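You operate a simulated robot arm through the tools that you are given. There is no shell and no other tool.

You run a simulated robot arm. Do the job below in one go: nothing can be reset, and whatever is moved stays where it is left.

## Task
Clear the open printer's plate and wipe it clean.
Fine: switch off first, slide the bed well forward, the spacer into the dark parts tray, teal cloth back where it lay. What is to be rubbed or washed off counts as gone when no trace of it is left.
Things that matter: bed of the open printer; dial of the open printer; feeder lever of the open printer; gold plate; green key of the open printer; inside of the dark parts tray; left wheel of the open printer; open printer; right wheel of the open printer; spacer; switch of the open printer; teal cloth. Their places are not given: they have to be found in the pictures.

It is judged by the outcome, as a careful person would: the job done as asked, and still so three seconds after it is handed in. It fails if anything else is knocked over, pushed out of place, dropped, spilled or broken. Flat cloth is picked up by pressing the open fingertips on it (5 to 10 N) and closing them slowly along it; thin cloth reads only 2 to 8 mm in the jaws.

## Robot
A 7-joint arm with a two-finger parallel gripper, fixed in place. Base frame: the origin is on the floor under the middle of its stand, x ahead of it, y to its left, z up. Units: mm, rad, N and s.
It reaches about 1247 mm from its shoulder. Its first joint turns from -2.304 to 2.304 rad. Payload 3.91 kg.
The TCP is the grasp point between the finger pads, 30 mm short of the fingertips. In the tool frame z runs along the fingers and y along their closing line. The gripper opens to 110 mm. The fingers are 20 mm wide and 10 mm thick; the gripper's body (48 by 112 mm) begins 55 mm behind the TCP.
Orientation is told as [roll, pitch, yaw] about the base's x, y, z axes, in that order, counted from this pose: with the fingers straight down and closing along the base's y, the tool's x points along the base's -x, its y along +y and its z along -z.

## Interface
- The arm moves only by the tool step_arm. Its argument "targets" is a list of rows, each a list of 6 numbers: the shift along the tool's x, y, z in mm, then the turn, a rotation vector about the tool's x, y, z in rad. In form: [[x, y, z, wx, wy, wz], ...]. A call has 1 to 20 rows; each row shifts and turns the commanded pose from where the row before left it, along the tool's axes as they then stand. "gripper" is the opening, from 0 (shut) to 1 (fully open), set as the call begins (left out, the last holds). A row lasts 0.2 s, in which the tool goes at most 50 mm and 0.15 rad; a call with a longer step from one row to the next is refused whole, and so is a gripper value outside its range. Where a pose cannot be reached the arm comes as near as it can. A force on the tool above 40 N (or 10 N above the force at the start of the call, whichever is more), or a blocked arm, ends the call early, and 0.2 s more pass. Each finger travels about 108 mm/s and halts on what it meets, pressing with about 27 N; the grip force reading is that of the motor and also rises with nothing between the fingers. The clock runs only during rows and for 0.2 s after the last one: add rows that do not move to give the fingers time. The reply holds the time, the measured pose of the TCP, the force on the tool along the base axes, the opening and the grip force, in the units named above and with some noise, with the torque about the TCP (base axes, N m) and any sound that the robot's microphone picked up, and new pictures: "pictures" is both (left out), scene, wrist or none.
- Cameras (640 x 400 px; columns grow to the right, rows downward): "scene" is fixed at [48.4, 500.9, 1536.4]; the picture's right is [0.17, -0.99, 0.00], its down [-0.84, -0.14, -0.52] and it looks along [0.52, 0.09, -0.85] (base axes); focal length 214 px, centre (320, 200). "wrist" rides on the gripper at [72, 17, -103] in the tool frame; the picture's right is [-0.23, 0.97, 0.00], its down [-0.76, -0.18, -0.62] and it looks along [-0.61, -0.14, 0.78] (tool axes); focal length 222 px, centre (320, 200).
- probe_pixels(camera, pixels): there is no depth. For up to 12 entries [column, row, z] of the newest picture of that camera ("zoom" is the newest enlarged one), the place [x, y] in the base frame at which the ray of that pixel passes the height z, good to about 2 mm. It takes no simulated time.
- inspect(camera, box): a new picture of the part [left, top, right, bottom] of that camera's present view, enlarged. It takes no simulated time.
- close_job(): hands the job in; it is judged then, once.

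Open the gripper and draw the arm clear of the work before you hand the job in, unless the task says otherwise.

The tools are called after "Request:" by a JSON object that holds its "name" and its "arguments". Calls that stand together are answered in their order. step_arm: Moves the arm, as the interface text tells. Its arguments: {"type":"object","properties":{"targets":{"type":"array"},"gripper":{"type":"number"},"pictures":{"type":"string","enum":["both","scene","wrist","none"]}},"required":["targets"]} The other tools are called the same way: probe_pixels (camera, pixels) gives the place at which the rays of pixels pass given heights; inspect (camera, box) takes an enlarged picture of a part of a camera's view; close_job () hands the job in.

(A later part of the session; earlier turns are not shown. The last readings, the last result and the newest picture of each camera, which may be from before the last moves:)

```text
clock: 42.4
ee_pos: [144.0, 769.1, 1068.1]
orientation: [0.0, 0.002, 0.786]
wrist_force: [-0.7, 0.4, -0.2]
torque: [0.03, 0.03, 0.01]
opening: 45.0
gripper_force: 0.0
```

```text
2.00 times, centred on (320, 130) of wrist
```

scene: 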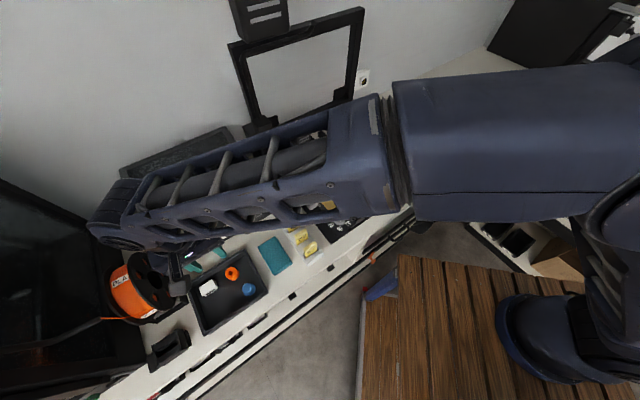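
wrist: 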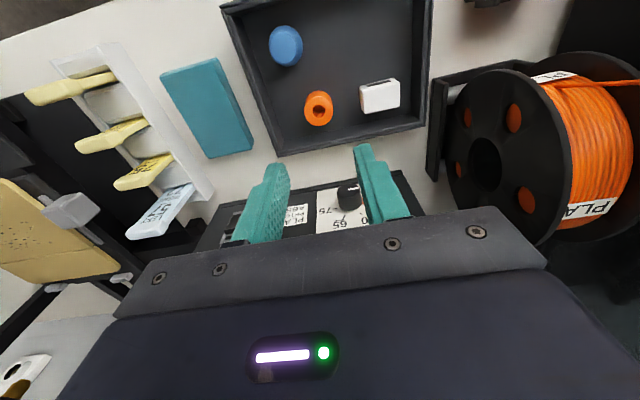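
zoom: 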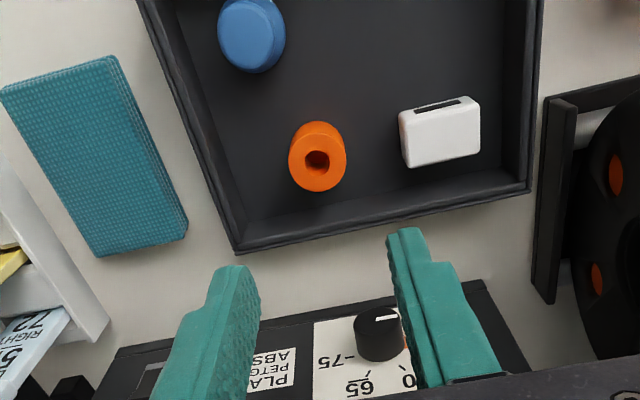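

The spacer stands in the tray. Now I measure the teal cloth: corners at wrist (160,74), (217.5,58.5), (253.5,147.5), (208.5,159), to record where it lies.

Request:
{"name": "probe_pixels", "arguments": {"camera": "wrist", "pixels": [[160, 74, 900], [217.5, 58.5, 900], [253.5, 147.5, 900], [208.5, 159, 900], [206, 110, 900], [160, 74, 890], [253.5, 147.5, 890]]}}

Request:
{"name": "inspect", "arguments": {"camera": "wrist", "box": [140, 40, 280, 180]}}

Request:
{"name": "inspect", "arguments": {"camera": "scene", "box": [240, 220, 330, 290]}}

Request:
{"name": "probe_pixels", "arguments": {"camera": "scene", "pixels": [[258.1, 247.4, 900], [275, 236.9, 900], [291.8, 263.1, 900], [274.2, 275.1, 900], [258.1, 247.4, 910], [291.8, 263.1, 910]]}}

```text
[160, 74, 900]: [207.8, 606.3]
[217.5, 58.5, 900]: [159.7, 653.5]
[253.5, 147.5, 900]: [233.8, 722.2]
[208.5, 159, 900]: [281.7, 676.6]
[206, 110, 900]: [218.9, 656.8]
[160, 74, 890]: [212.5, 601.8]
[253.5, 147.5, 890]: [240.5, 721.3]
```

```text
2.86 times, centred on (210, 110) of wrist
```

zoom: 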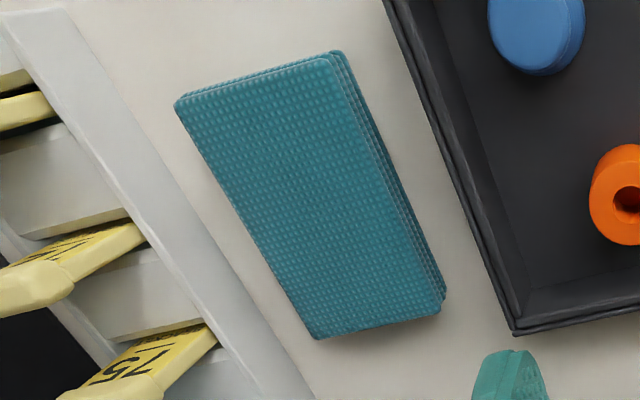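

```text
5.71 times, centred on (285, 255) of scene
```

zoom: 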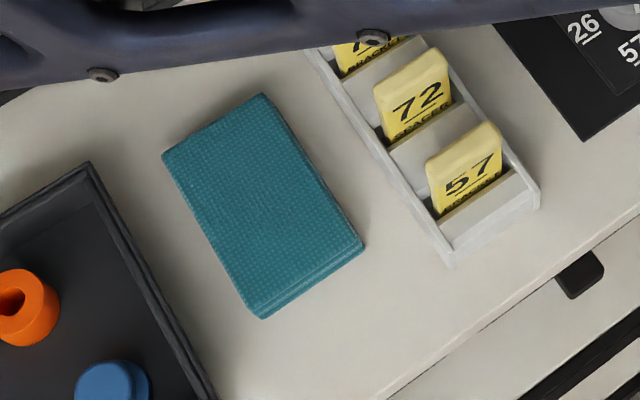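

```text
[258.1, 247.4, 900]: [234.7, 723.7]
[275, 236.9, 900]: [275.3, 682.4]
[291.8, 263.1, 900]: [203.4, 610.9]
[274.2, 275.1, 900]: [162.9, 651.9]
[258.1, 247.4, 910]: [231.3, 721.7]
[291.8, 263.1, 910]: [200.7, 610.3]
```

The cloth lies at a=283–348, b=576–677 (desk coordinates), i.e. centred near (220,666), aligned with the desk, top at about z=900–905. I go over its middle with the fingers open 45 mm and come down to about z=960.

Request:
{"name": "step_arm", "arguments": {"targets": [[6.5, -42.3, 0, 0, 0, 0], [6.5, -42.3, 0, 0, 0, 0], [6.5, -42.3, 0, 0, 0, 0], [0, 0, 36, 0, 0, 0], [0, 0, 36, 0, 0, 0], [0, 0, 36, 0, 0, 0], [0, 0, 0, 0, 0, 0]]}}

Request:
{"name": "inspect", "arguments": {"camera": "wrist", "box": [160, 60, 480, 260]}}

Request:
{"name": "inspect", "arguments": {"camera": "scene", "box": [240, 220, 330, 290]}}

```text
clock: 44.0
ee_pos: [221.1, 662.8, 958.2]
orientation: [0.0, -0.002, 0.786]
wrist_force: [-0.3, 0.1, 0.6]
torque: [0.0, 0.02, -0.02]
opening: 45.2
gripper_force: 0.1
```

scene: 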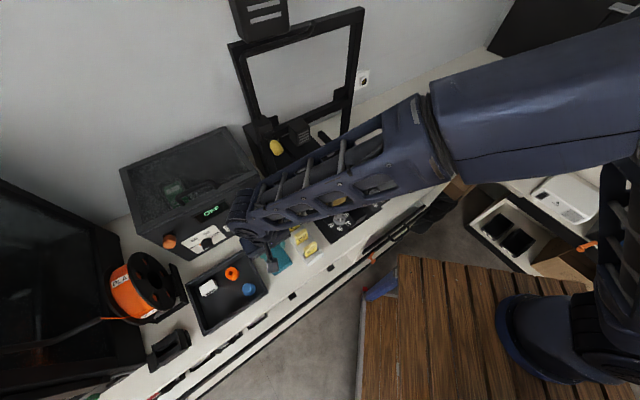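
wrist: 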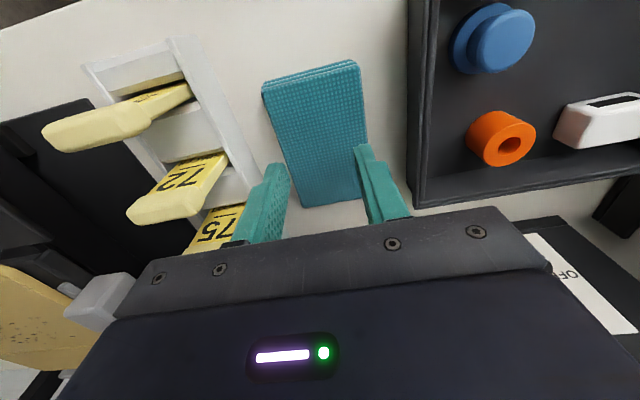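

```text
2.00 times, centred on (320, 160) of wrist
```

zoom: 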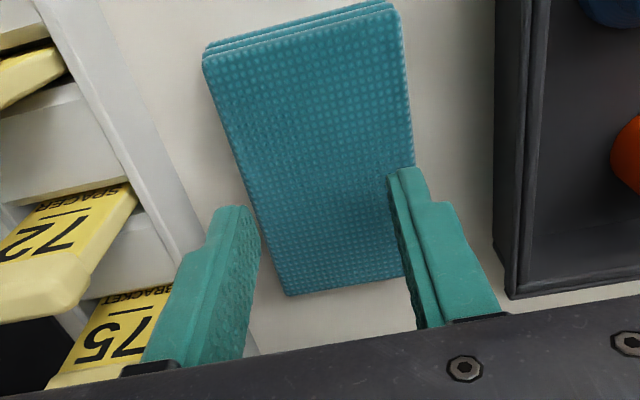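

```text
5.71 times, centred on (285, 255) of scene
```

zoom: 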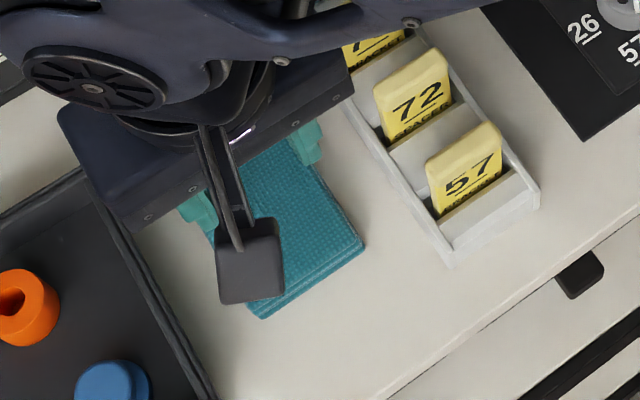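

The cloth lies between the fingertips as expected. I lower to just above its surface.

Request:
{"name": "step_arm", "arguments": {"targets": [[0, 2.5, 5, 0, 0, 0], [0, 0, 5, 0, 0, 0], [0, 0, 4, 0, 0, 0], [0, 0, 3, 0, 0, 0]], "pictures": "none"}}

```text
clock: 45.0
ee_pos: [219.6, 664.7, 945.4]
orientation: [0.001, -0.003, 0.786]
wrist_force: [-0.5, -10.3, 37.3]
torque: [-0.5, -0.1, -0.02]
opening: 45.1
gripper_force: 0.0
```

Contact came earlier than expected (37 N at z≈945), so the stack is thicker. I back off 3 mm at once and look.

Request:
{"name": "step_arm", "arguments": {"targets": [[0, 0, -3, 0, 0, 0], [0, 0, 0, 0, 0, 0]]}}

Request:
{"name": "inspect", "arguments": {"camera": "wrist", "box": [160, 60, 480, 260]}}

Request:
{"name": "inspect", "arguments": {"camera": "scene", "box": [220, 205, 330, 290]}}

```text
clock: 45.6
ee_pos: [220.2, 665.1, 945.6]
orientation: [-0.002, 0.0, 0.787]
wrist_force: [-1.3, 2.9, 12.6]
torque: [0.1, 0.05, 0.03]
opening: 45.2
gripper_force: 0.1
```

scene: 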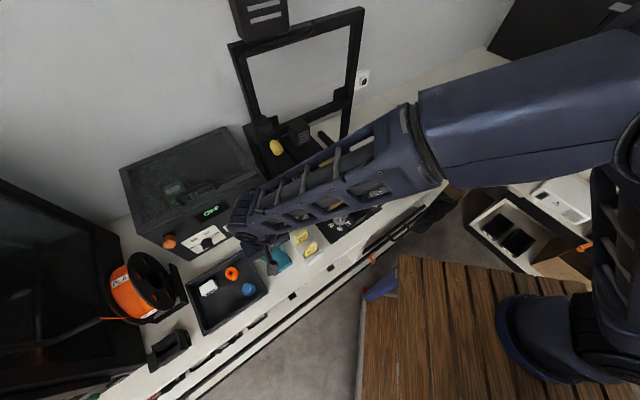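
wrist: 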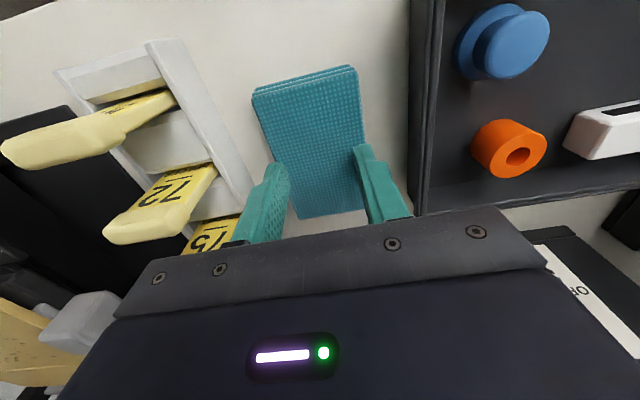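

```text
2.00 times, centred on (320, 160) of wrist
```

zoom: 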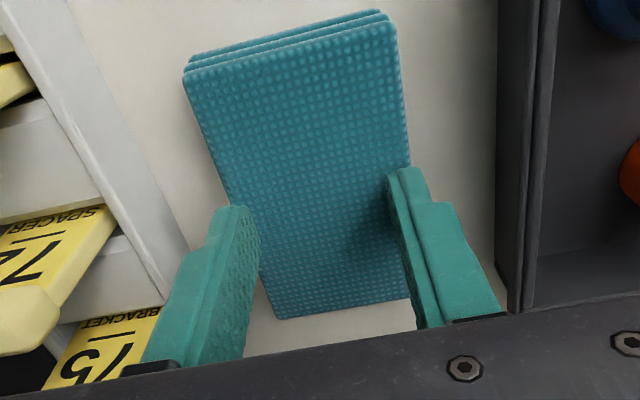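

```text
4.71 times, centred on (275, 248) of scene
```

zoom: 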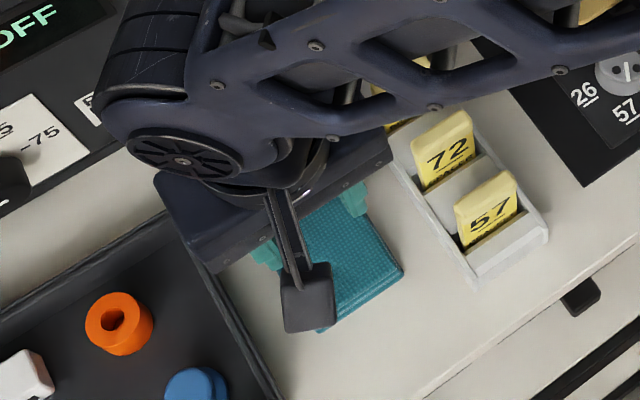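

The stack's top is at about z=916, so it is roughly 20 mm thick. I take a close look at the fingertips on it to judge whether it is a soft sheet or a firm folded pad.

Request:
{"name": "inspect", "arguments": {"camera": "wrist", "box": [240, 120, 400, 240]}}

Request:
{"name": "inspect", "arguments": {"camera": "scene", "box": [265, 235, 305, 280]}}

Request:
{"name": "inspect", "arguments": {"camera": "wrist", "box": [230, 50, 380, 140]}}

```text
3.33 times, centred on (320, 180) of wrist
```

zoom: 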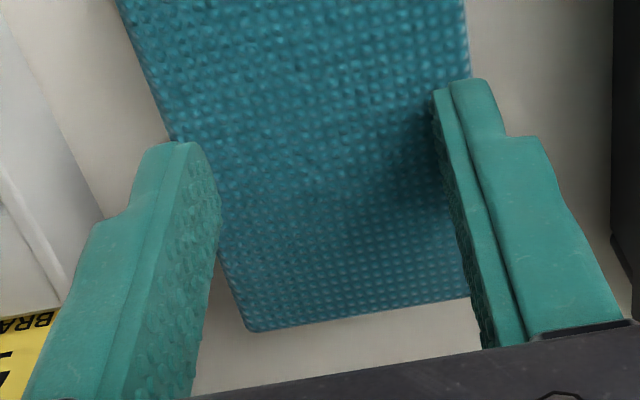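

```text
8.89 times, centred on (285, 258) of scene
```

zoom: 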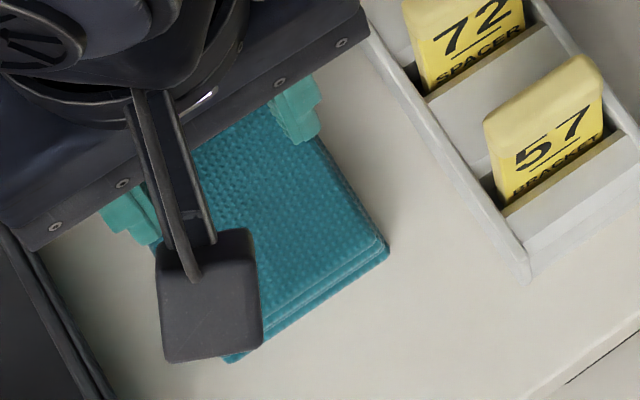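

```text
4.27 times, centred on (305, 95) of wrist
```

zoom: 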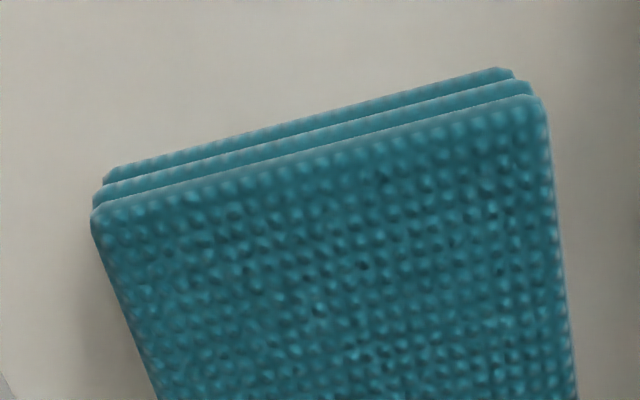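

It looks like a firm folded pad of three slabs, about 62–65 mm wide and 20 mm thick, so gripping it by its long sides suits better. I check the room on either side (rack wall and tray wall) before opening wider.

Request:
{"name": "probe_pixels", "arguments": {"camera": "wrist", "pixels": [[252, 190, 925], [230, 140, 925], [252, 190, 935], [418, 190, 930], [412, 100, 930], [258, 95, 915], [360, 72, 915], [293, 216, 915], [365, 209, 915]]}}

```text
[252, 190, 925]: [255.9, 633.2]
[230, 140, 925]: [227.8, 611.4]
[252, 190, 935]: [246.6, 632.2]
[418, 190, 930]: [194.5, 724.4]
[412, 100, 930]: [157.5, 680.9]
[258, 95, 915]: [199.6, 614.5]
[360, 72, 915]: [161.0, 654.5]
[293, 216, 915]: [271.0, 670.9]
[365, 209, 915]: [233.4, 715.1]
```

I refine the cloth's outline with the scene picture's corners at the cloth-top height.

Request:
{"name": "probe_pixels", "arguments": {"camera": "scene", "pixels": [[257.5, 247.1, 915], [274.8, 236.6, 915], [292.5, 261.8, 915], [273.2, 273.5, 915], [308.0, 266, 893], [309, 261, 910], [268.2, 290.5, 915]]}}

Request:
{"name": "step_arm", "arguments": {"targets": [[0, 0, -5, 0, 0, 0], [0, 0, -20, 0, 0, 0], [0, 0, -20, 0, 0, 0], [0, 0, 0, 0, 0, 0]], "gripper": 0.41}}

Request:
{"name": "inspect", "arguments": {"camera": "wrist", "box": [200, 60, 440, 210]}}

```text
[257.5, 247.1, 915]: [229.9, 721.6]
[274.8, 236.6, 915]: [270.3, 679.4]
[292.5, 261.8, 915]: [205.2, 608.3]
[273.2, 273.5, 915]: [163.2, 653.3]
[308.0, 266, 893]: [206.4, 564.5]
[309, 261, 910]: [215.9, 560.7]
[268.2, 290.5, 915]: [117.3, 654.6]
```

```text
clock: 46.6
ee_pos: [220.3, 666.1, 992.0]
orientation: [0.0, 0.002, 0.787]
wrist_force: [-0.6, 0.0, 0.2]
torque: [0.01, 0.02, 0.03]
opening: 45.2
gripper_force: 0.0
```

scene: 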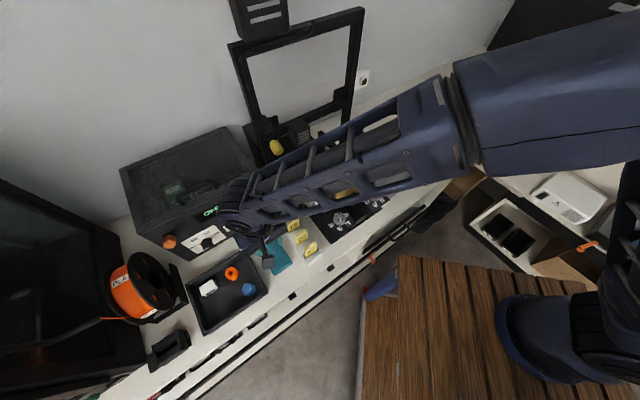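
wrist: 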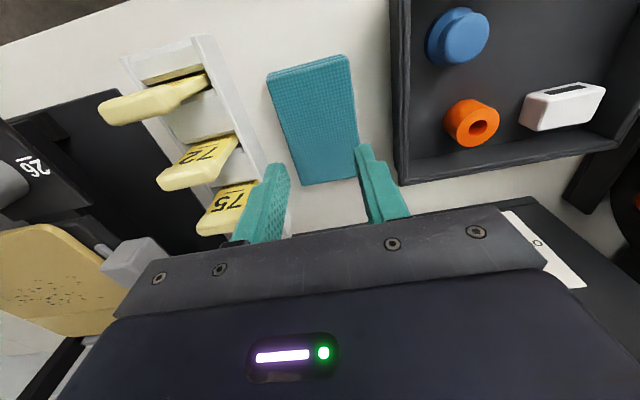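

```text
2.67 times, centred on (320, 135) of wrist
```

zoom: 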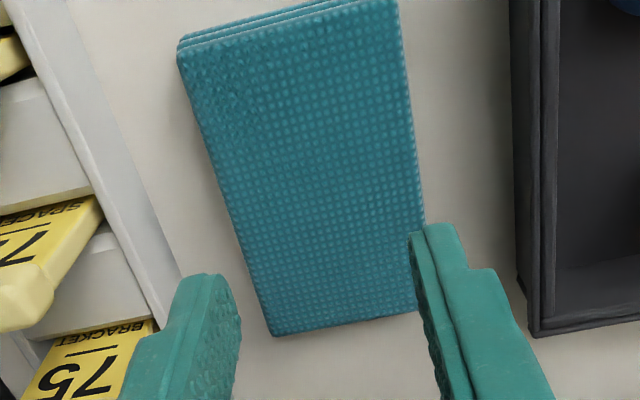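

The pad spans a≈287–347, b≈576–672 (centre 317, 624), with the rack at a≤258 and the tray wall at a≥378. I open to 78 mm and lower the fingers along its sides to z≈933.

Request:
{"name": "step_arm", "arguments": {"targets": [[2, 1.8, 0, 0, 0, 0], [0, 0, 15, 0, 0, 0], [0, 0, 15, 0, 0, 0], [0, 0, 15, 0, 0, 0], [0, 0, 7, 0, 0, 0], [0, 0, 7, 0, 0, 0]], "gripper": 0.71}}

Request:
{"name": "inspect", "arguments": {"camera": "wrist", "box": [200, 60, 440, 210]}}

Request:
{"name": "inspect", "arguments": {"camera": "scene", "box": [240, 220, 330, 290]}}

```text
clock: 48.0
ee_pos: [216.4, 664.8, 932.4]
orientation: [-0.001, 0.0, 0.786]
wrist_force: [0.5, 0.4, -0.1]
torque: [0.01, 0.0, 0.0]
opening: 78.4
gripper_force: 0.1
```

scene: 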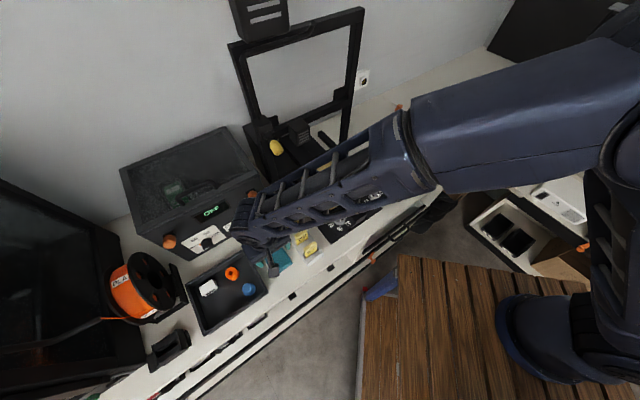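
wrist: 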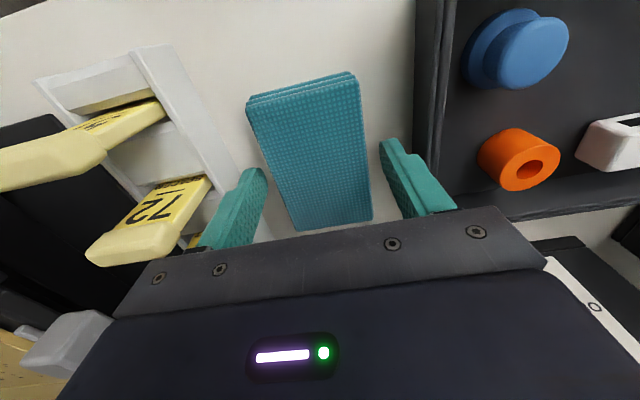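

```text
2.67 times, centred on (320, 135) of wrist
```

zoom: 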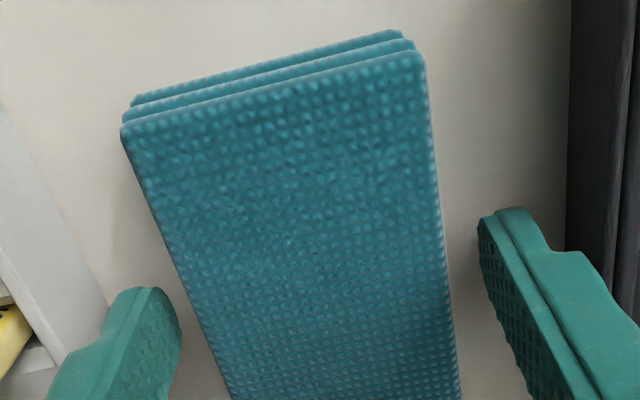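

```text
5.71 times, centred on (285, 255) of scene
```

zoom: 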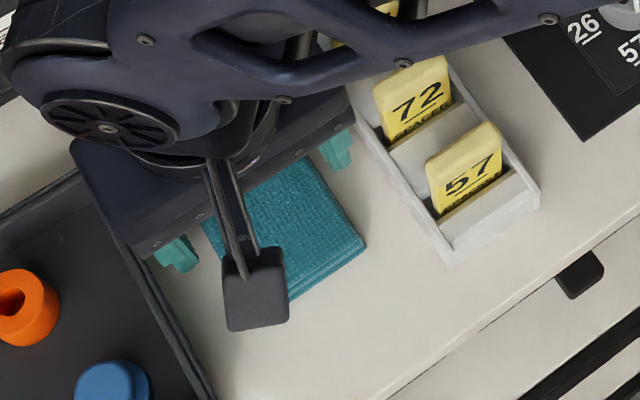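

The fingers stand on both sides of the pad without touching. I close in small stages to see how it responds.

Request:
{"name": "step_arm", "arguments": {"targets": [[0, 0, 0, 0, 0, 0], [0, 0, 0, 0, 0, 0]], "gripper": 0.54, "pictures": "none"}}

Request:
{"name": "inspect", "arguments": {"camera": "wrist", "box": [200, 60, 440, 210]}}

```text
clock: 48.6
ee_pos: [217.4, 664.8, 934.5]
orientation: [-0.001, 0.002, 0.788]
wrist_force: [1.2, 0.0, 0.1]
torque: [0.03, 0.04, 0.05]
opening: 63.9
gripper_force: 26.5
```

```text
2.67 times, centred on (320, 135) of wrist
```

zoom: 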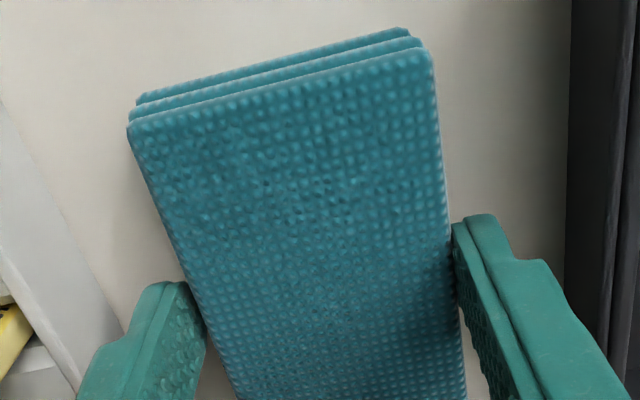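

The fingers halted at 63.9 mm with full grip: it is a firm pad, now held at TCP (217.4,664.8,934.5). I keep squeezing and lift it straight up.

Request:
{"name": "step_arm", "arguments": {"targets": [[0, 0, 0, 0, 0, 0], [0, 0, -4, 0, 0, 0], [0, 0, -10, 0, 0, 0], [0, 0, -30, 0, 0, 0], [0, 0, -40, 0, 0, 0], [0, 0, -45, 0, 0, 0], [0, 0, -45, 0, 0, 0], [0, 0, 0, 0, 0, 0]], "gripper": 0.3}}

Request:
{"name": "inspect", "arguments": {"camera": "wrist", "box": [200, 60, 440, 210]}}

Request:
{"name": "inspect", "arguments": {"camera": "scene", "box": [200, 190, 330, 290]}}

```text
clock: 50.4
ee_pos: [217.7, 663.4, 1104.1]
orientation: [0.0, -0.001, 0.789]
wrist_force: [-0.1, -0.7, -0.8]
torque: [0.0, -0.03, 0.01]
opening: 63.8
gripper_force: 27.4
```

scene: 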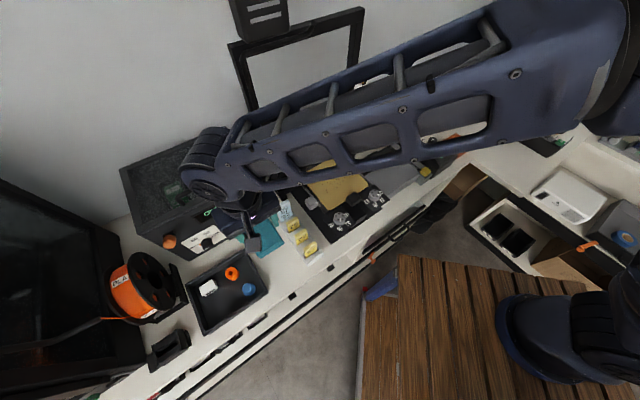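
wrist: 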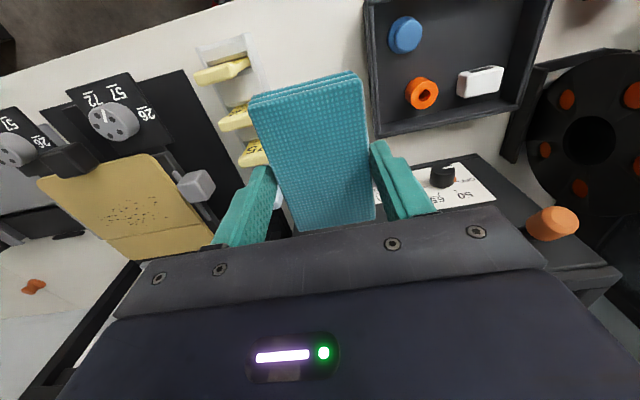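

```text
2.67 times, centred on (320, 135) of wrist
```

zoom: 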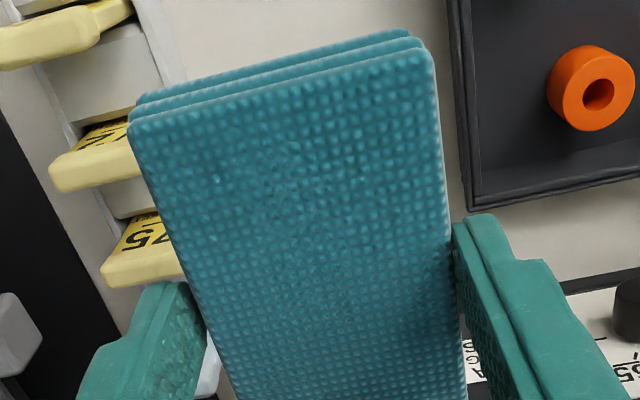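

```text
4.00 times, centred on (265, 240) of scene
```

zoom: 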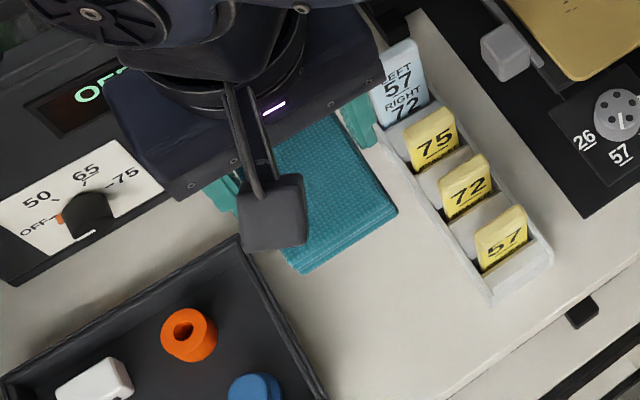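

The pad is held firmly. I now locate the marks on the plate (taking z=988 for its surface) from the scene picture, along with plate corners and the knob.

Request:
{"name": "inspect", "arguments": {"camera": "scene", "box": [295, 150, 375, 215]}}

Request:
{"name": "probe_pixels", "arguments": {"camera": "scene", "pixels": [[322, 184.4, 988], [326, 192.8, 988], [348.4, 172.6, 988], [334, 188, 988], [337.5, 188, 988], [335, 176.5, 988], [348.8, 175.6, 988], [301, 176, 988], [339, 155.6, 988], [368, 185, 988], [328, 210, 988], [345, 198.5, 1000]]}}

```text
6.15 times, centred on (335, 182) of scene
```

zoom: 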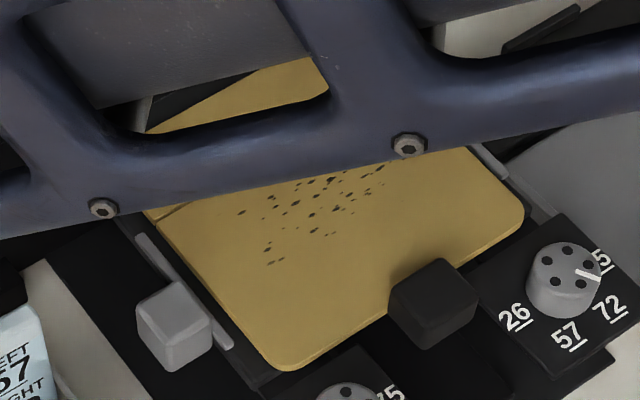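

```text
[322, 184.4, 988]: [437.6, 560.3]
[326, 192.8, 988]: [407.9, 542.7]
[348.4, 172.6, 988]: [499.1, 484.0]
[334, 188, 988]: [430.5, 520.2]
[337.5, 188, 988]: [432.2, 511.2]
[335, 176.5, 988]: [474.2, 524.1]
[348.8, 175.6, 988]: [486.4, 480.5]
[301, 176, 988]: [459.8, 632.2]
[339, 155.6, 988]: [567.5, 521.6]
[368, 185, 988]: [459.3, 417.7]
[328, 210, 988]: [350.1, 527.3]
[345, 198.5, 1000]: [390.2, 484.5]
```

The marks span a≈−11…96, b≈665…710 and the plate a≈−31…124, b≈620…771. With the pad (64×96 mm) centred at b=690 all marks are covered in depth, so I will rub sideways between a≈10 and 80. I carry the pad over to the right end of that range.

Request:
{"name": "step_arm", "arguments": {"targets": [[-9.6, -43.3, 0, 0, 0, 0], [-9.6, -43.3, 0, 0, 0, 0], [-9.6, -43.3, 0, 0, 0, 0], [-9.6, -43.3, 0, 0, 0, 0], [-9.6, -43.3, 0, 0, 0, 0], [-9.6, -43.3, 0, 0, 0, 0], [-9.6, -43.3, 0, 0, 0, 0], [0, 0, 25, 0, 0, 0], [0, 0, 20, 0, 0, 0], [0, 0, 0, 0, 0, 0]]}}

Request:
{"name": "inspect", "arguments": {"camera": "scene", "box": [285, 130, 385, 220]}}

```text
clock: 52.6
ee_pos: [477.8, 498.4, 1058.8]
orientation: [0.001, 0.0, 0.786]
wrist_force: [-0.6, 0.0, 0.9]
torque: [-0.04, 0.02, 0.02]
opening: 63.9
gripper_force: 27.2
```

scene: 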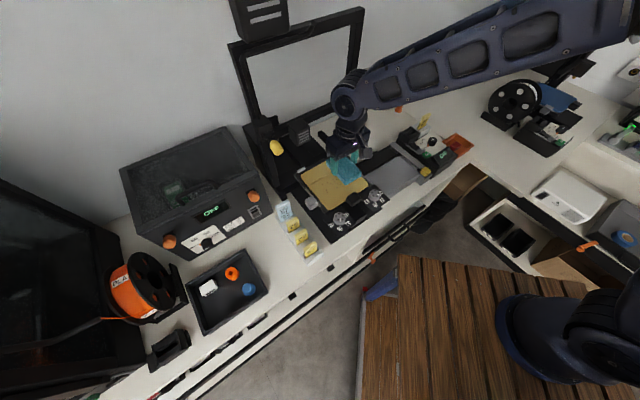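
wrist: 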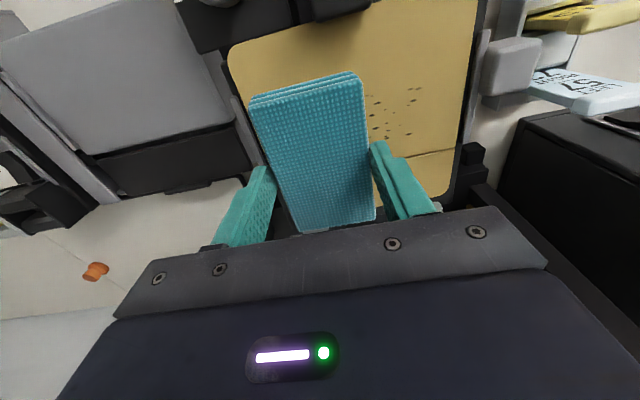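

```text
4.44 times, centred on (335, 175) of scene
```

zoom: 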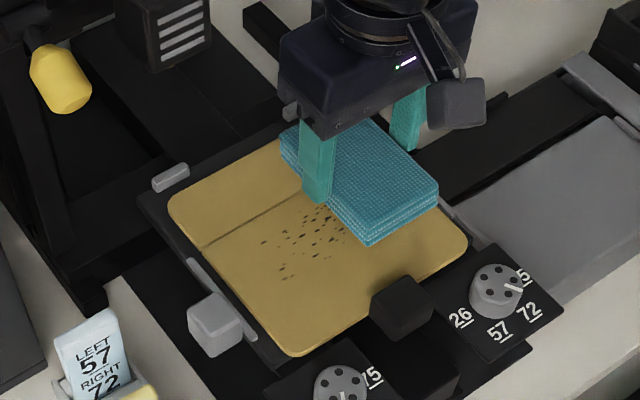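

The pad hovers over the right part of the marks. I lower to just above the plate, then in 1 mm steps until contact.

Request:
{"name": "step_arm", "arguments": {"targets": [[0, 0, 8, 0, 0, 0], [0, 0, 8, 0, 0, 0], [0, 0, 6, 0, 0, 0], [0, 0, 3, 0, 0, 0]], "pictures": "none"}}

```text
clock: 53.6
ee_pos: [477.9, 498.5, 1036.3]
orientation: [-0.001, 0.0, 0.787]
wrist_force: [-0.7, 0.1, -1.0]
torque: [0.02, -0.03, 0.0]
opening: 64.0
gripper_force: 27.0
```

No contact at z≈1035; I go on in 1.5 mm steps.

Request:
{"name": "step_arm", "arguments": {"targets": [[0, 0, 1.5, 0, 0, 0], [0, 0, 1.5, 0, 0, 0]], "pictures": "none"}}

Request:
{"name": "step_arm", "arguments": {"targets": [[0, 0, 1.2, 0, 0, 0], [0, 0, 1.2, 0, 0, 0]], "pictures": "none"}}

```text
clock: 54.2
ee_pos: [479.0, 499.0, 1032.3]
orientation: [0.0, -0.001, 0.786]
wrist_force: [0.0, 0.0, -0.5]
torque: [-0.03, 0.01, -0.01]
opening: 64.0
gripper_force: 27.1
```

```text
clock: 54.8
ee_pos: [479.5, 499.0, 1031.1]
orientation: [0.0, 0.0, 0.787]
wrist_force: [0.7, 0.0, 3.5]
torque: [0.09, 0.07, -0.01]
opening: 63.8
gripper_force: 26.8
```

Contact at 3.5 N. I press 0.6 mm more and rub leftwards about 64 mm in 8 mm steps.

Request:
{"name": "step_arm", "arguments": {"targets": [[0, 0, 0.6, 0, 0, 0], [0, 4, 0, 0, 0, 0], [0, 8, 0, 0, 0, 0], [0, 8, 0, 0, 0, 0], [0, 8, 0, 0, 0, 0], [0, 8, 0, 0, 0, 0], [0, 8, 0, 0, 0, 0], [0, 8, 0, 0, 0, 0], [0, 8, 0, 0, 0, 0], [0, 5, 0, 0, 0, 0]]}}

Request:
{"name": "inspect", "arguments": {"camera": "scene", "box": [285, 130, 385, 220]}}

```text
clock: 57.0
ee_pos: [433.7, 543.6, 1029.3]
orientation: [0.0, -0.002, 0.789]
wrist_force: [12.5, -9.2, 37.0]
torque: [-0.55, -0.75, 0.05]
opening: 63.9
gripper_force: 27.0
```

scene: 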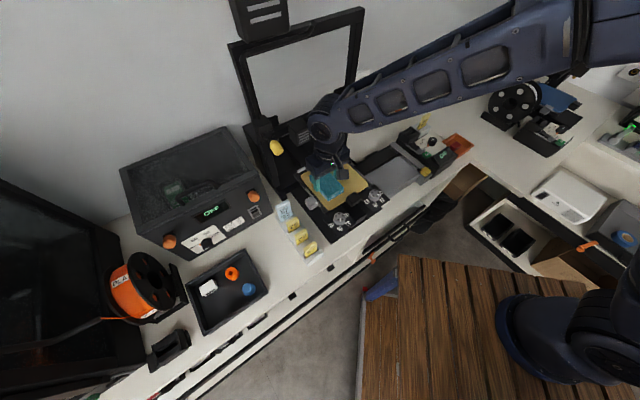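
wrist: 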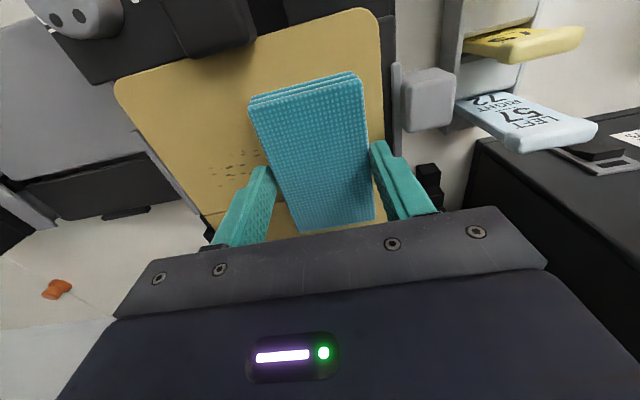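

```text
4.44 times, centred on (335, 175) of scene
```

zoom: 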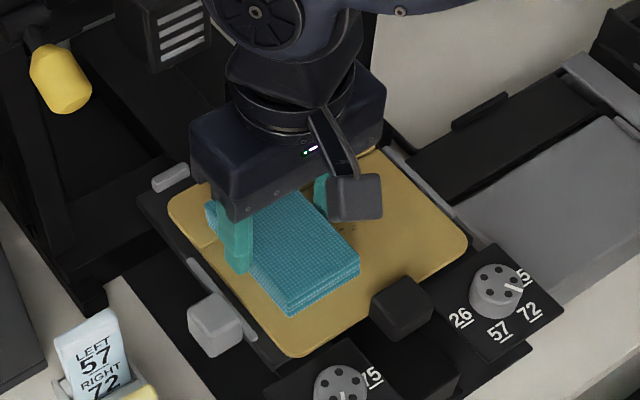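

The force rose to 37 N by the end of the stroke, too much; the plate did not shift. I raise 2.5 mm at once and read the force.

Request:
{"name": "step_arm", "arguments": {"targets": [[0, 0, -2.5, 0, 0, 0]], "pictures": "none"}}

Request:
{"name": "inspect", "arguments": {"camera": "wrist", "box": [160, 80, 320, 220]}}

Request:
{"name": "inspect", "arguments": {"camera": "scene", "box": [320, 155, 370, 200]}}

```text
clock: 57.4
ee_pos: [433.2, 544.2, 1030.6]
orientation: [0.0, 0.004, 0.788]
wrist_force: [2.6, -1.6, 7.7]
torque: [0.25, 0.02, -0.11]
opening: 63.8
gripper_force: 26.9
```

```text
2.86 times, centred on (240, 150) of wrist
```

zoom: 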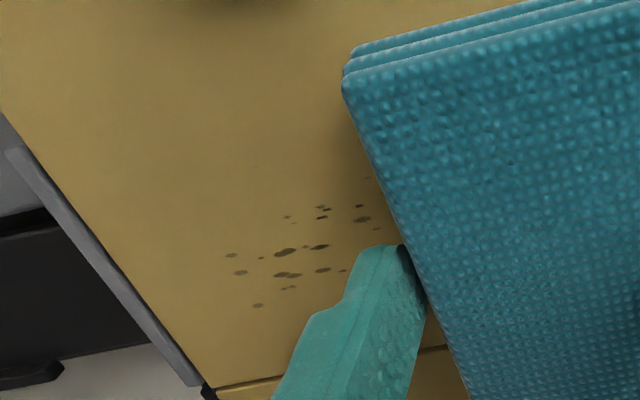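

```text
8.89 times, centred on (345, 178) of scene
```

zoom: 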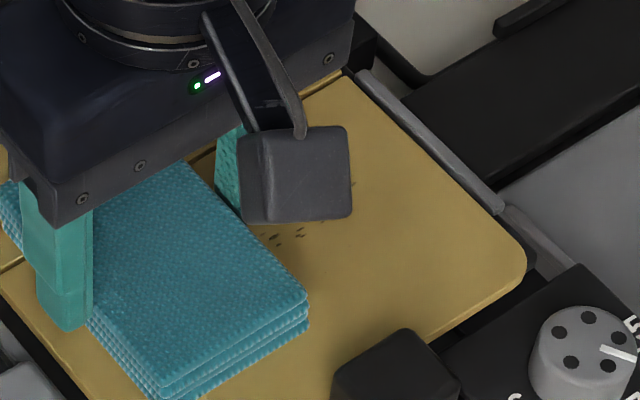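

Now 7.7 N, and the marks have faded to brown, so rubbing works; the surface is about 2 mm higher on the left. I rub back to the right following that slope.

Request:
{"name": "step_arm", "arguments": {"targets": [[0, -6, 0.15, 0, 0, 0], [0, -8, 0.26, 0, 0, 0], [0, -8, 0.26, 0, 0, 0], [0, -8, 0.26, 0, 0, 0], [0, -8, 0.26, 0, 0, 0], [0, -8, 0.26, 0, 0, 0], [0, -8, 0.26, 0, 0, 0], [0, -8, 0.26, 0, 0, 0], [0, -4, 0.1, 0, 0, 0]]}}

Request:
{"name": "inspect", "arguments": {"camera": "scene", "box": [290, 140, 370, 220]}}

```text
clock: 59.4
ee_pos: [479.3, 499.5, 1031.4]
orientation: [0.0, -0.002, 0.789]
wrist_force: [-3.7, 4.6, 13.5]
torque: [0.42, 0.53, 0.01]
opening: 64.0
gripper_force: 27.1
```

scene: 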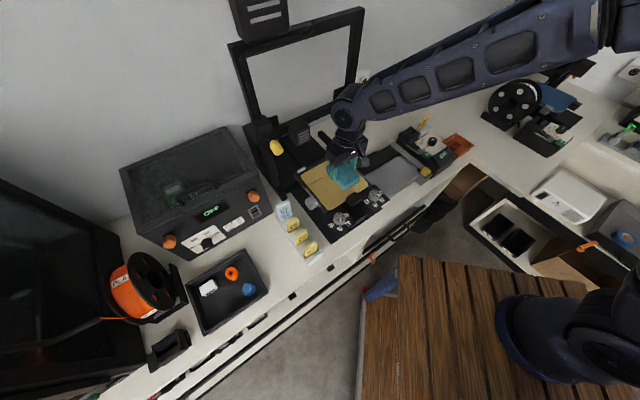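
wrist: 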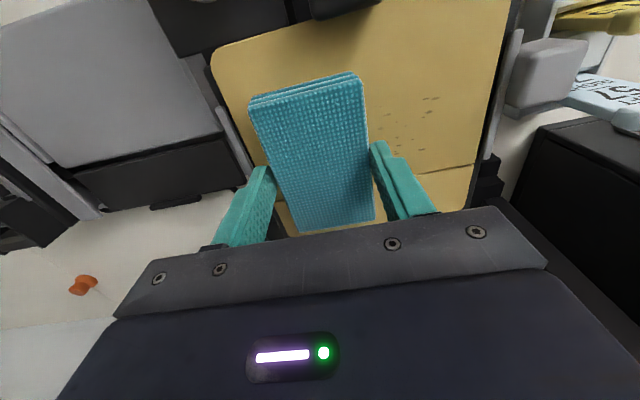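

```text
5.00 times, centred on (330, 180) of scene
```

zoom: 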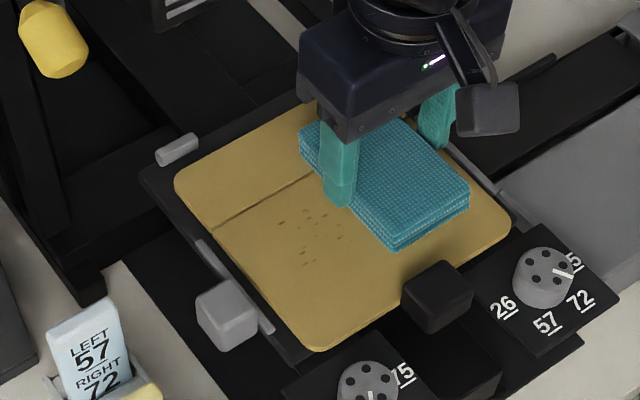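

The marks fade with each pass (13.5 N at this end). I rub left and right again in one call, slightly lighter.

Request:
{"name": "step_arm", "arguments": {"targets": [[0, 4, -0.4, 0, 0, 0], [0, 8, -0.27, 0, 0, 0], [0, 8, -0.27, 0, 0, 0], [0, 8, -0.27, 0, 0, 0], [0, 8, -0.27, 0, 0, 0], [0, 8, -0.27, 0, 0, 0], [0, 8, -0.27, 0, 0, 0], [0, 8, -0.27, 0, 0, 0], [0, 8, -0.2, 0, 0, 0], [0, -6, 0.15, 0, 0, 0], [0, -8, 0.26, 0, 0, 0], [0, -8, 0.26, 0, 0, 0], [0, -8, 0.26, 0, 0, 0], [0, -8, 0.26, 0, 0, 0], [0, -8, 0.26, 0, 0, 0], [0, -8, 0.26, 0, 0, 0], [0, -8, 0.26, 0, 0, 0], [0, -8, 0.2, 0, 0, 0]]}}

Request:
{"name": "inspect", "arguments": {"camera": "scene", "box": [290, 140, 370, 220]}}

```text
clock: 63.2
ee_pos: [482.1, 495.6, 1031.0]
orientation: [-0.001, 0.001, 0.786]
wrist_force: [0.6, 0.0, -1.2]
torque: [0.03, -0.01, 0.0]
opening: 63.9
gripper_force: 27.3
```

scene: 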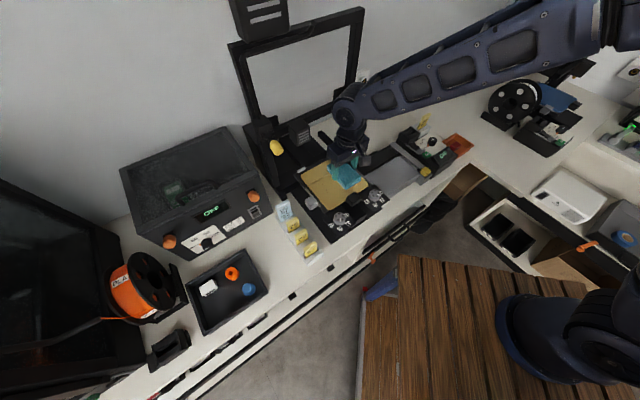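
wrist: 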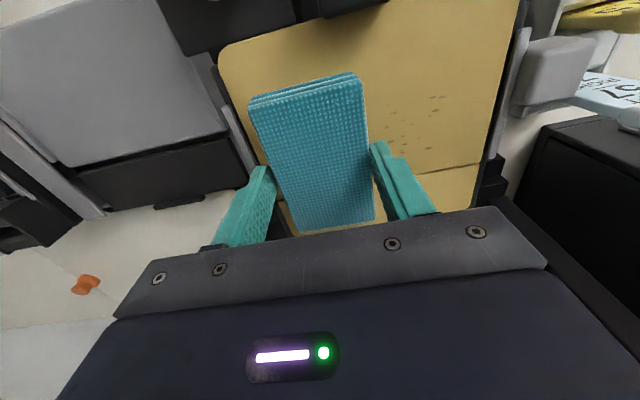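

```text
5.00 times, centred on (330, 180) of scene
```

zoom: 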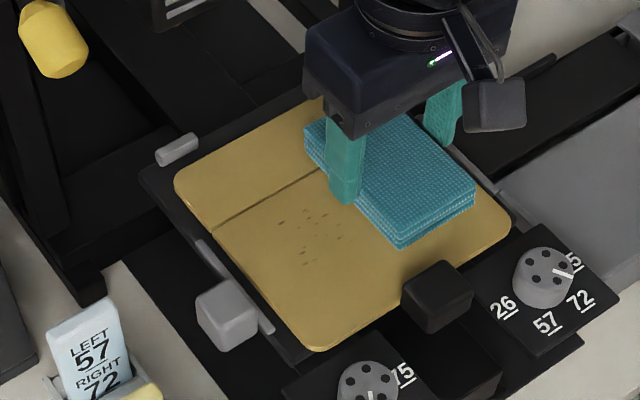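

Contact was lost at this end (−1.2 N), so I lower 1 mm here and read the force again.

Request:
{"name": "step_arm", "arguments": {"targets": [[0, 0, 0.7, 0, 0, 0], [0, 0, 0.5, 0, 0, 0]], "pictures": "none"}}

```text
clock: 63.8
ee_pos: [481.9, 495.5, 1029.6]
orientation: [0.001, -0.002, 0.787]
wrist_force: [0.3, -3.9, 17.5]
torque: [0.13, 0.33, 0.09]
opening: 63.7
gripper_force: 27.4
```

17.5 N here; I raise 0.4 mm and rub to the left following the slope, reading the force at the end.

Request:
{"name": "step_arm", "arguments": {"targets": [[0, 2, -0.4, 0, 0, 0], [0, 8, -0.24, 0, 0, 0], [0, 8, -0.24, 0, 0, 0], [0, 8, -0.24, 0, 0, 0], [0, 8, -0.24, 0, 0, 0], [0, 8, -0.24, 0, 0, 0], [0, 8, -0.24, 0, 0, 0], [0, 8, -0.24, 0, 0, 0], [0, 8, -0.24, 0, 0, 0], [0, 4, -0.1, 0, 0, 0]], "pictures": "wrist"}}

```text
clock: 66.0
ee_pos: [431.6, 544.9, 1031.4]
orientation: [-0.001, 0.001, 0.788]
wrist_force: [0.5, 0.2, -1.1]
torque: [-0.01, 0.01, -0.01]
opening: 64.1
gripper_force: 26.6
```

wrist: 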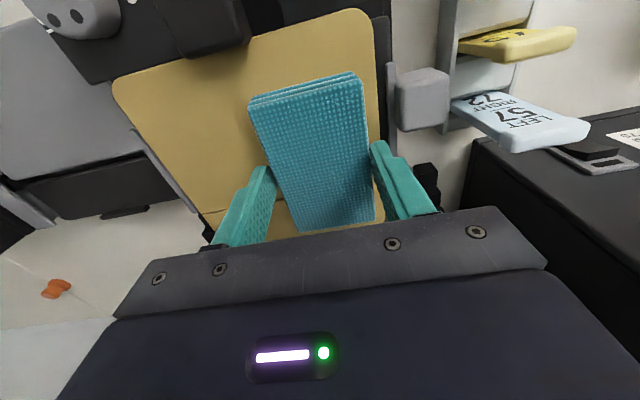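

The right-hand marks are gone, but contact was lost at this left end. I lower in small steps here to regain about 10 N.

Request:
{"name": "step_arm", "arguments": {"targets": [[0, 0, 0.5, 0, 0, 0], [0, 0, 0.5, 0, 0, 0]], "pictures": "none"}}

```text
clock: 66.6
ee_pos: [431.7, 546.0, 1030.8]
orientation: [0.0, 0.001, 0.787]
wrist_force: [0.0, 0.2, -0.1]
torque: [-0.03, -0.02, 0.01]
opening: 63.6
gripper_force: 27.3
```

Still no load; I lower another millimetre.

Request:
{"name": "step_arm", "arguments": {"targets": [[0, 0, 0.5, 0, 0, 0], [0, 0, 0.4, 0, 0, 0]], "pictures": "none"}}

```text
clock: 67.2
ee_pos: [431.2, 545.7, 1030.2]
orientation: [0.0, -0.001, 0.788]
wrist_force: [-1.9, -3.4, 11.1]
torque: [-0.29, -0.03, -0.05]
opening: 64.0
gripper_force: 27.4
```

11 N now. I rub back and forth over the left marks (about 40 mm strokes) at constant height.

Request:
{"name": "step_arm", "arguments": {"targets": [[0, -8, 0, 0, 0, 0], [0, -8, 0, 0, 0, 0], [0, -8, 0, 0, 0, 0], [0, -8, 0, 0, 0, 0], [0, -8, 0, 0, 0, 0], [0, 8, 0, 0, 0, 0], [0, 8, 0, 0, 0, 0], [0, 8, 0, 0, 0, 0], [0, 8, 0, 0, 0, 0], [0, 8, 0, 0, 0, 0]], "pictures": "none"}}

Request:
{"name": "inspect", "arguments": {"camera": "scene", "box": [290, 140, 370, 220]}}

```text
clock: 69.4
ee_pos: [431.8, 547.8, 1028.6]
orientation: [0.0, 0.0, 0.786]
wrist_force: [7.4, -7.3, 27.4]
torque: [-0.57, -0.66, 0.0]
opening: 63.8
gripper_force: 27.3
```

```text
5.00 times, centred on (330, 180) of scene
```

zoom: 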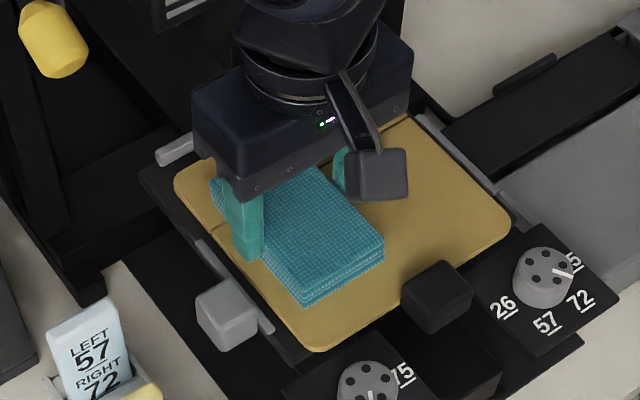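

27 N after the leftward stroke, so I raise 0.8 mm and rub a few more strokes before lifting to look.

Request:
{"name": "step_arm", "arguments": {"targets": [[0, -4, -0.8, 0, 0, 0], [0, -8, 0, 0, 0, 0], [0, -8, 0, 0, 0, 0], [0, -8, 0, 0, 0, 0], [0, -8, 0, 0, 0, 0], [0, 8, 0, 0, 0, 0], [0, 8, 0, 0, 0, 0], [0, 8, 0, 0, 0, 0], [0, 8, 0, 0, 0, 0], [0, 4, 0, 0, 0, 0], [0, -8, 0, 0, 0, 0], [0, -8, 0, 0, 0, 0], [0, -8, 0, 0, 0, 0], [0, -8, 0, 0, 0, 0], [0, -8, 0, 0, 0, 0], [0, -8, 0, 0, 0, 0]], "pictures": "wrist"}}

Request:
{"name": "inspect", "arguments": {"camera": "scene", "box": [290, 140, 370, 220]}}

```text
clock: 72.8
ee_pos: [466.5, 511.8, 1029.2]
orientation: [0.001, 0.0, 0.788]
wrist_force: [-0.4, 0.5, 2.1]
torque: [0.1, 0.09, -0.01]
opening: 63.8
gripper_force: 27.2
```

wrist: 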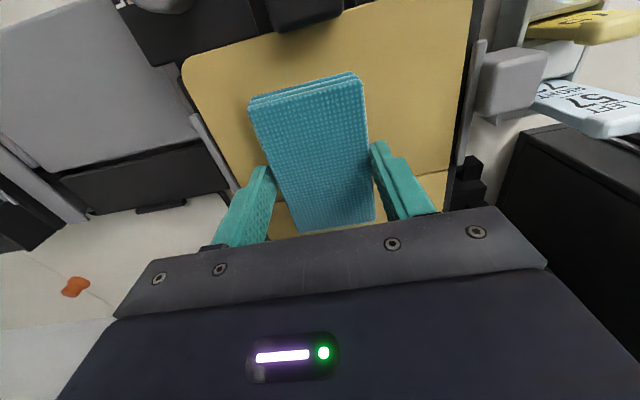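

```text
5.00 times, centred on (330, 180) of scene
```

zoom: 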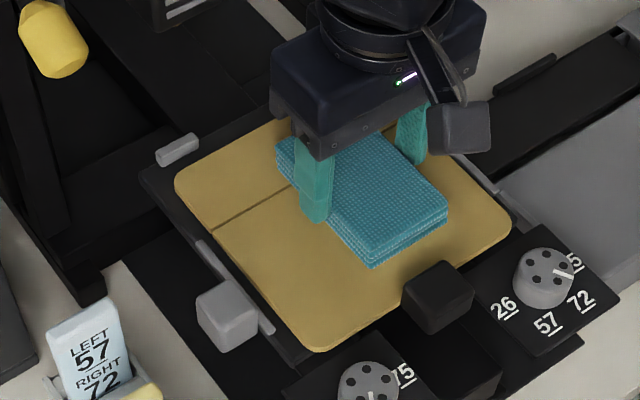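

The visible plate looks clean. I lift the pad and move aside to inspect the whole plate.

Request:
{"name": "step_arm", "arguments": {"targets": [[0, 0, -10, 0, 0, 0], [0, 0, -35, 0, 0, 0], [0, 0, -45, 0, 0, 0], [0, 40, -10, 0, 0, 0], [10, 45, 0, 0, 0, 0], [10, 45, 0, 0, 0, 0], [10, 45, 0, 0, 0, 0], [10, 45, 0, 0, 0, 0], [10, 40, 0, 0, 0, 0], [0, 0, 0, 0, 0, 0]]}}

Request:
{"name": "inspect", "arguments": {"camera": "scene", "box": [295, 150, 375, 215]}}

Request:
{"name": "inspect", "arguments": {"camera": "wrist", "box": [0, 100, 260, 270]}}

```text
clock: 75.0
ee_pos: [246.7, 660.8, 1128.0]
orientation: [0.0, -0.001, 0.786]
wrist_force: [1.0, -0.3, 0.1]
torque: [0.03, -0.03, -0.03]
opening: 64.0
gripper_force: 27.0
```

scene: 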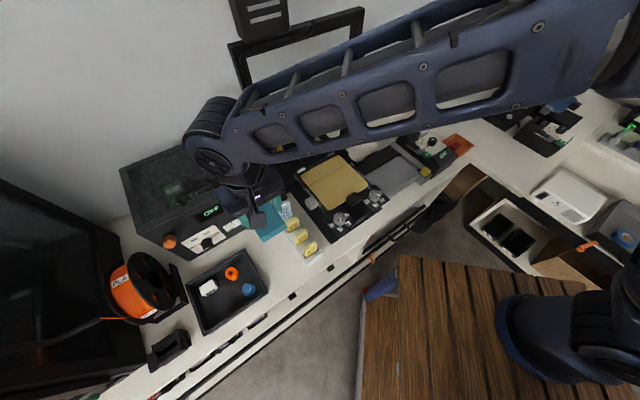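
wrist: 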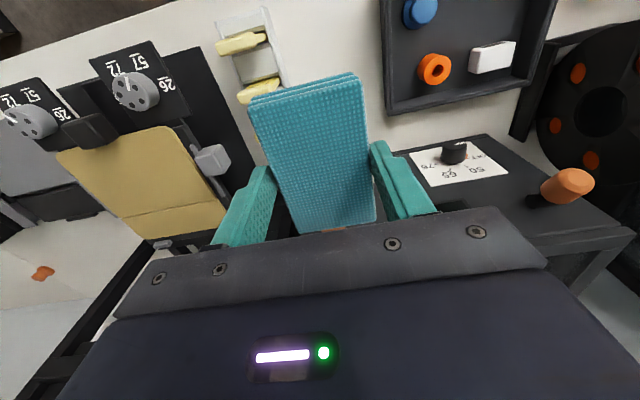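

```text
6.15 times, centred on (335, 182) of scene
```

zoom: 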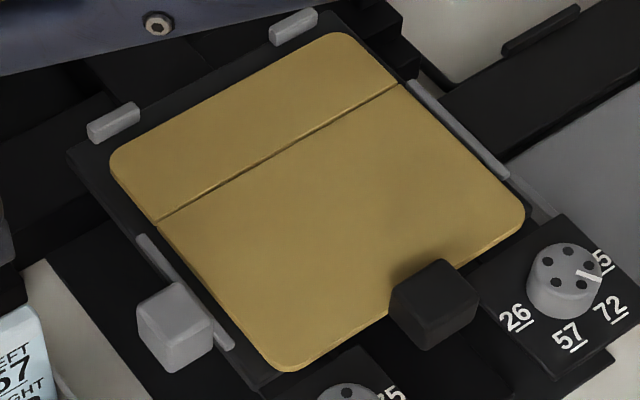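

```text
2.35 times, centred on (130, 185) of wrist
```

zoom: 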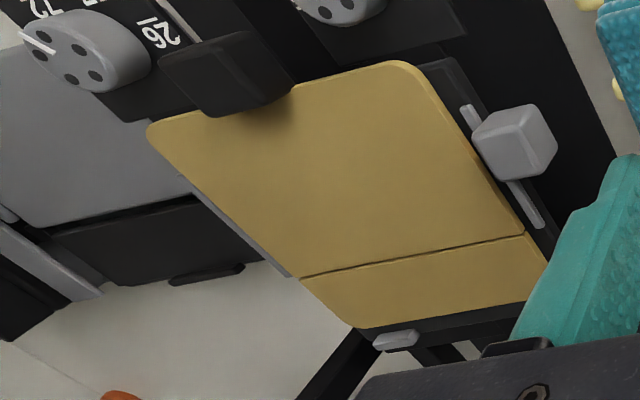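

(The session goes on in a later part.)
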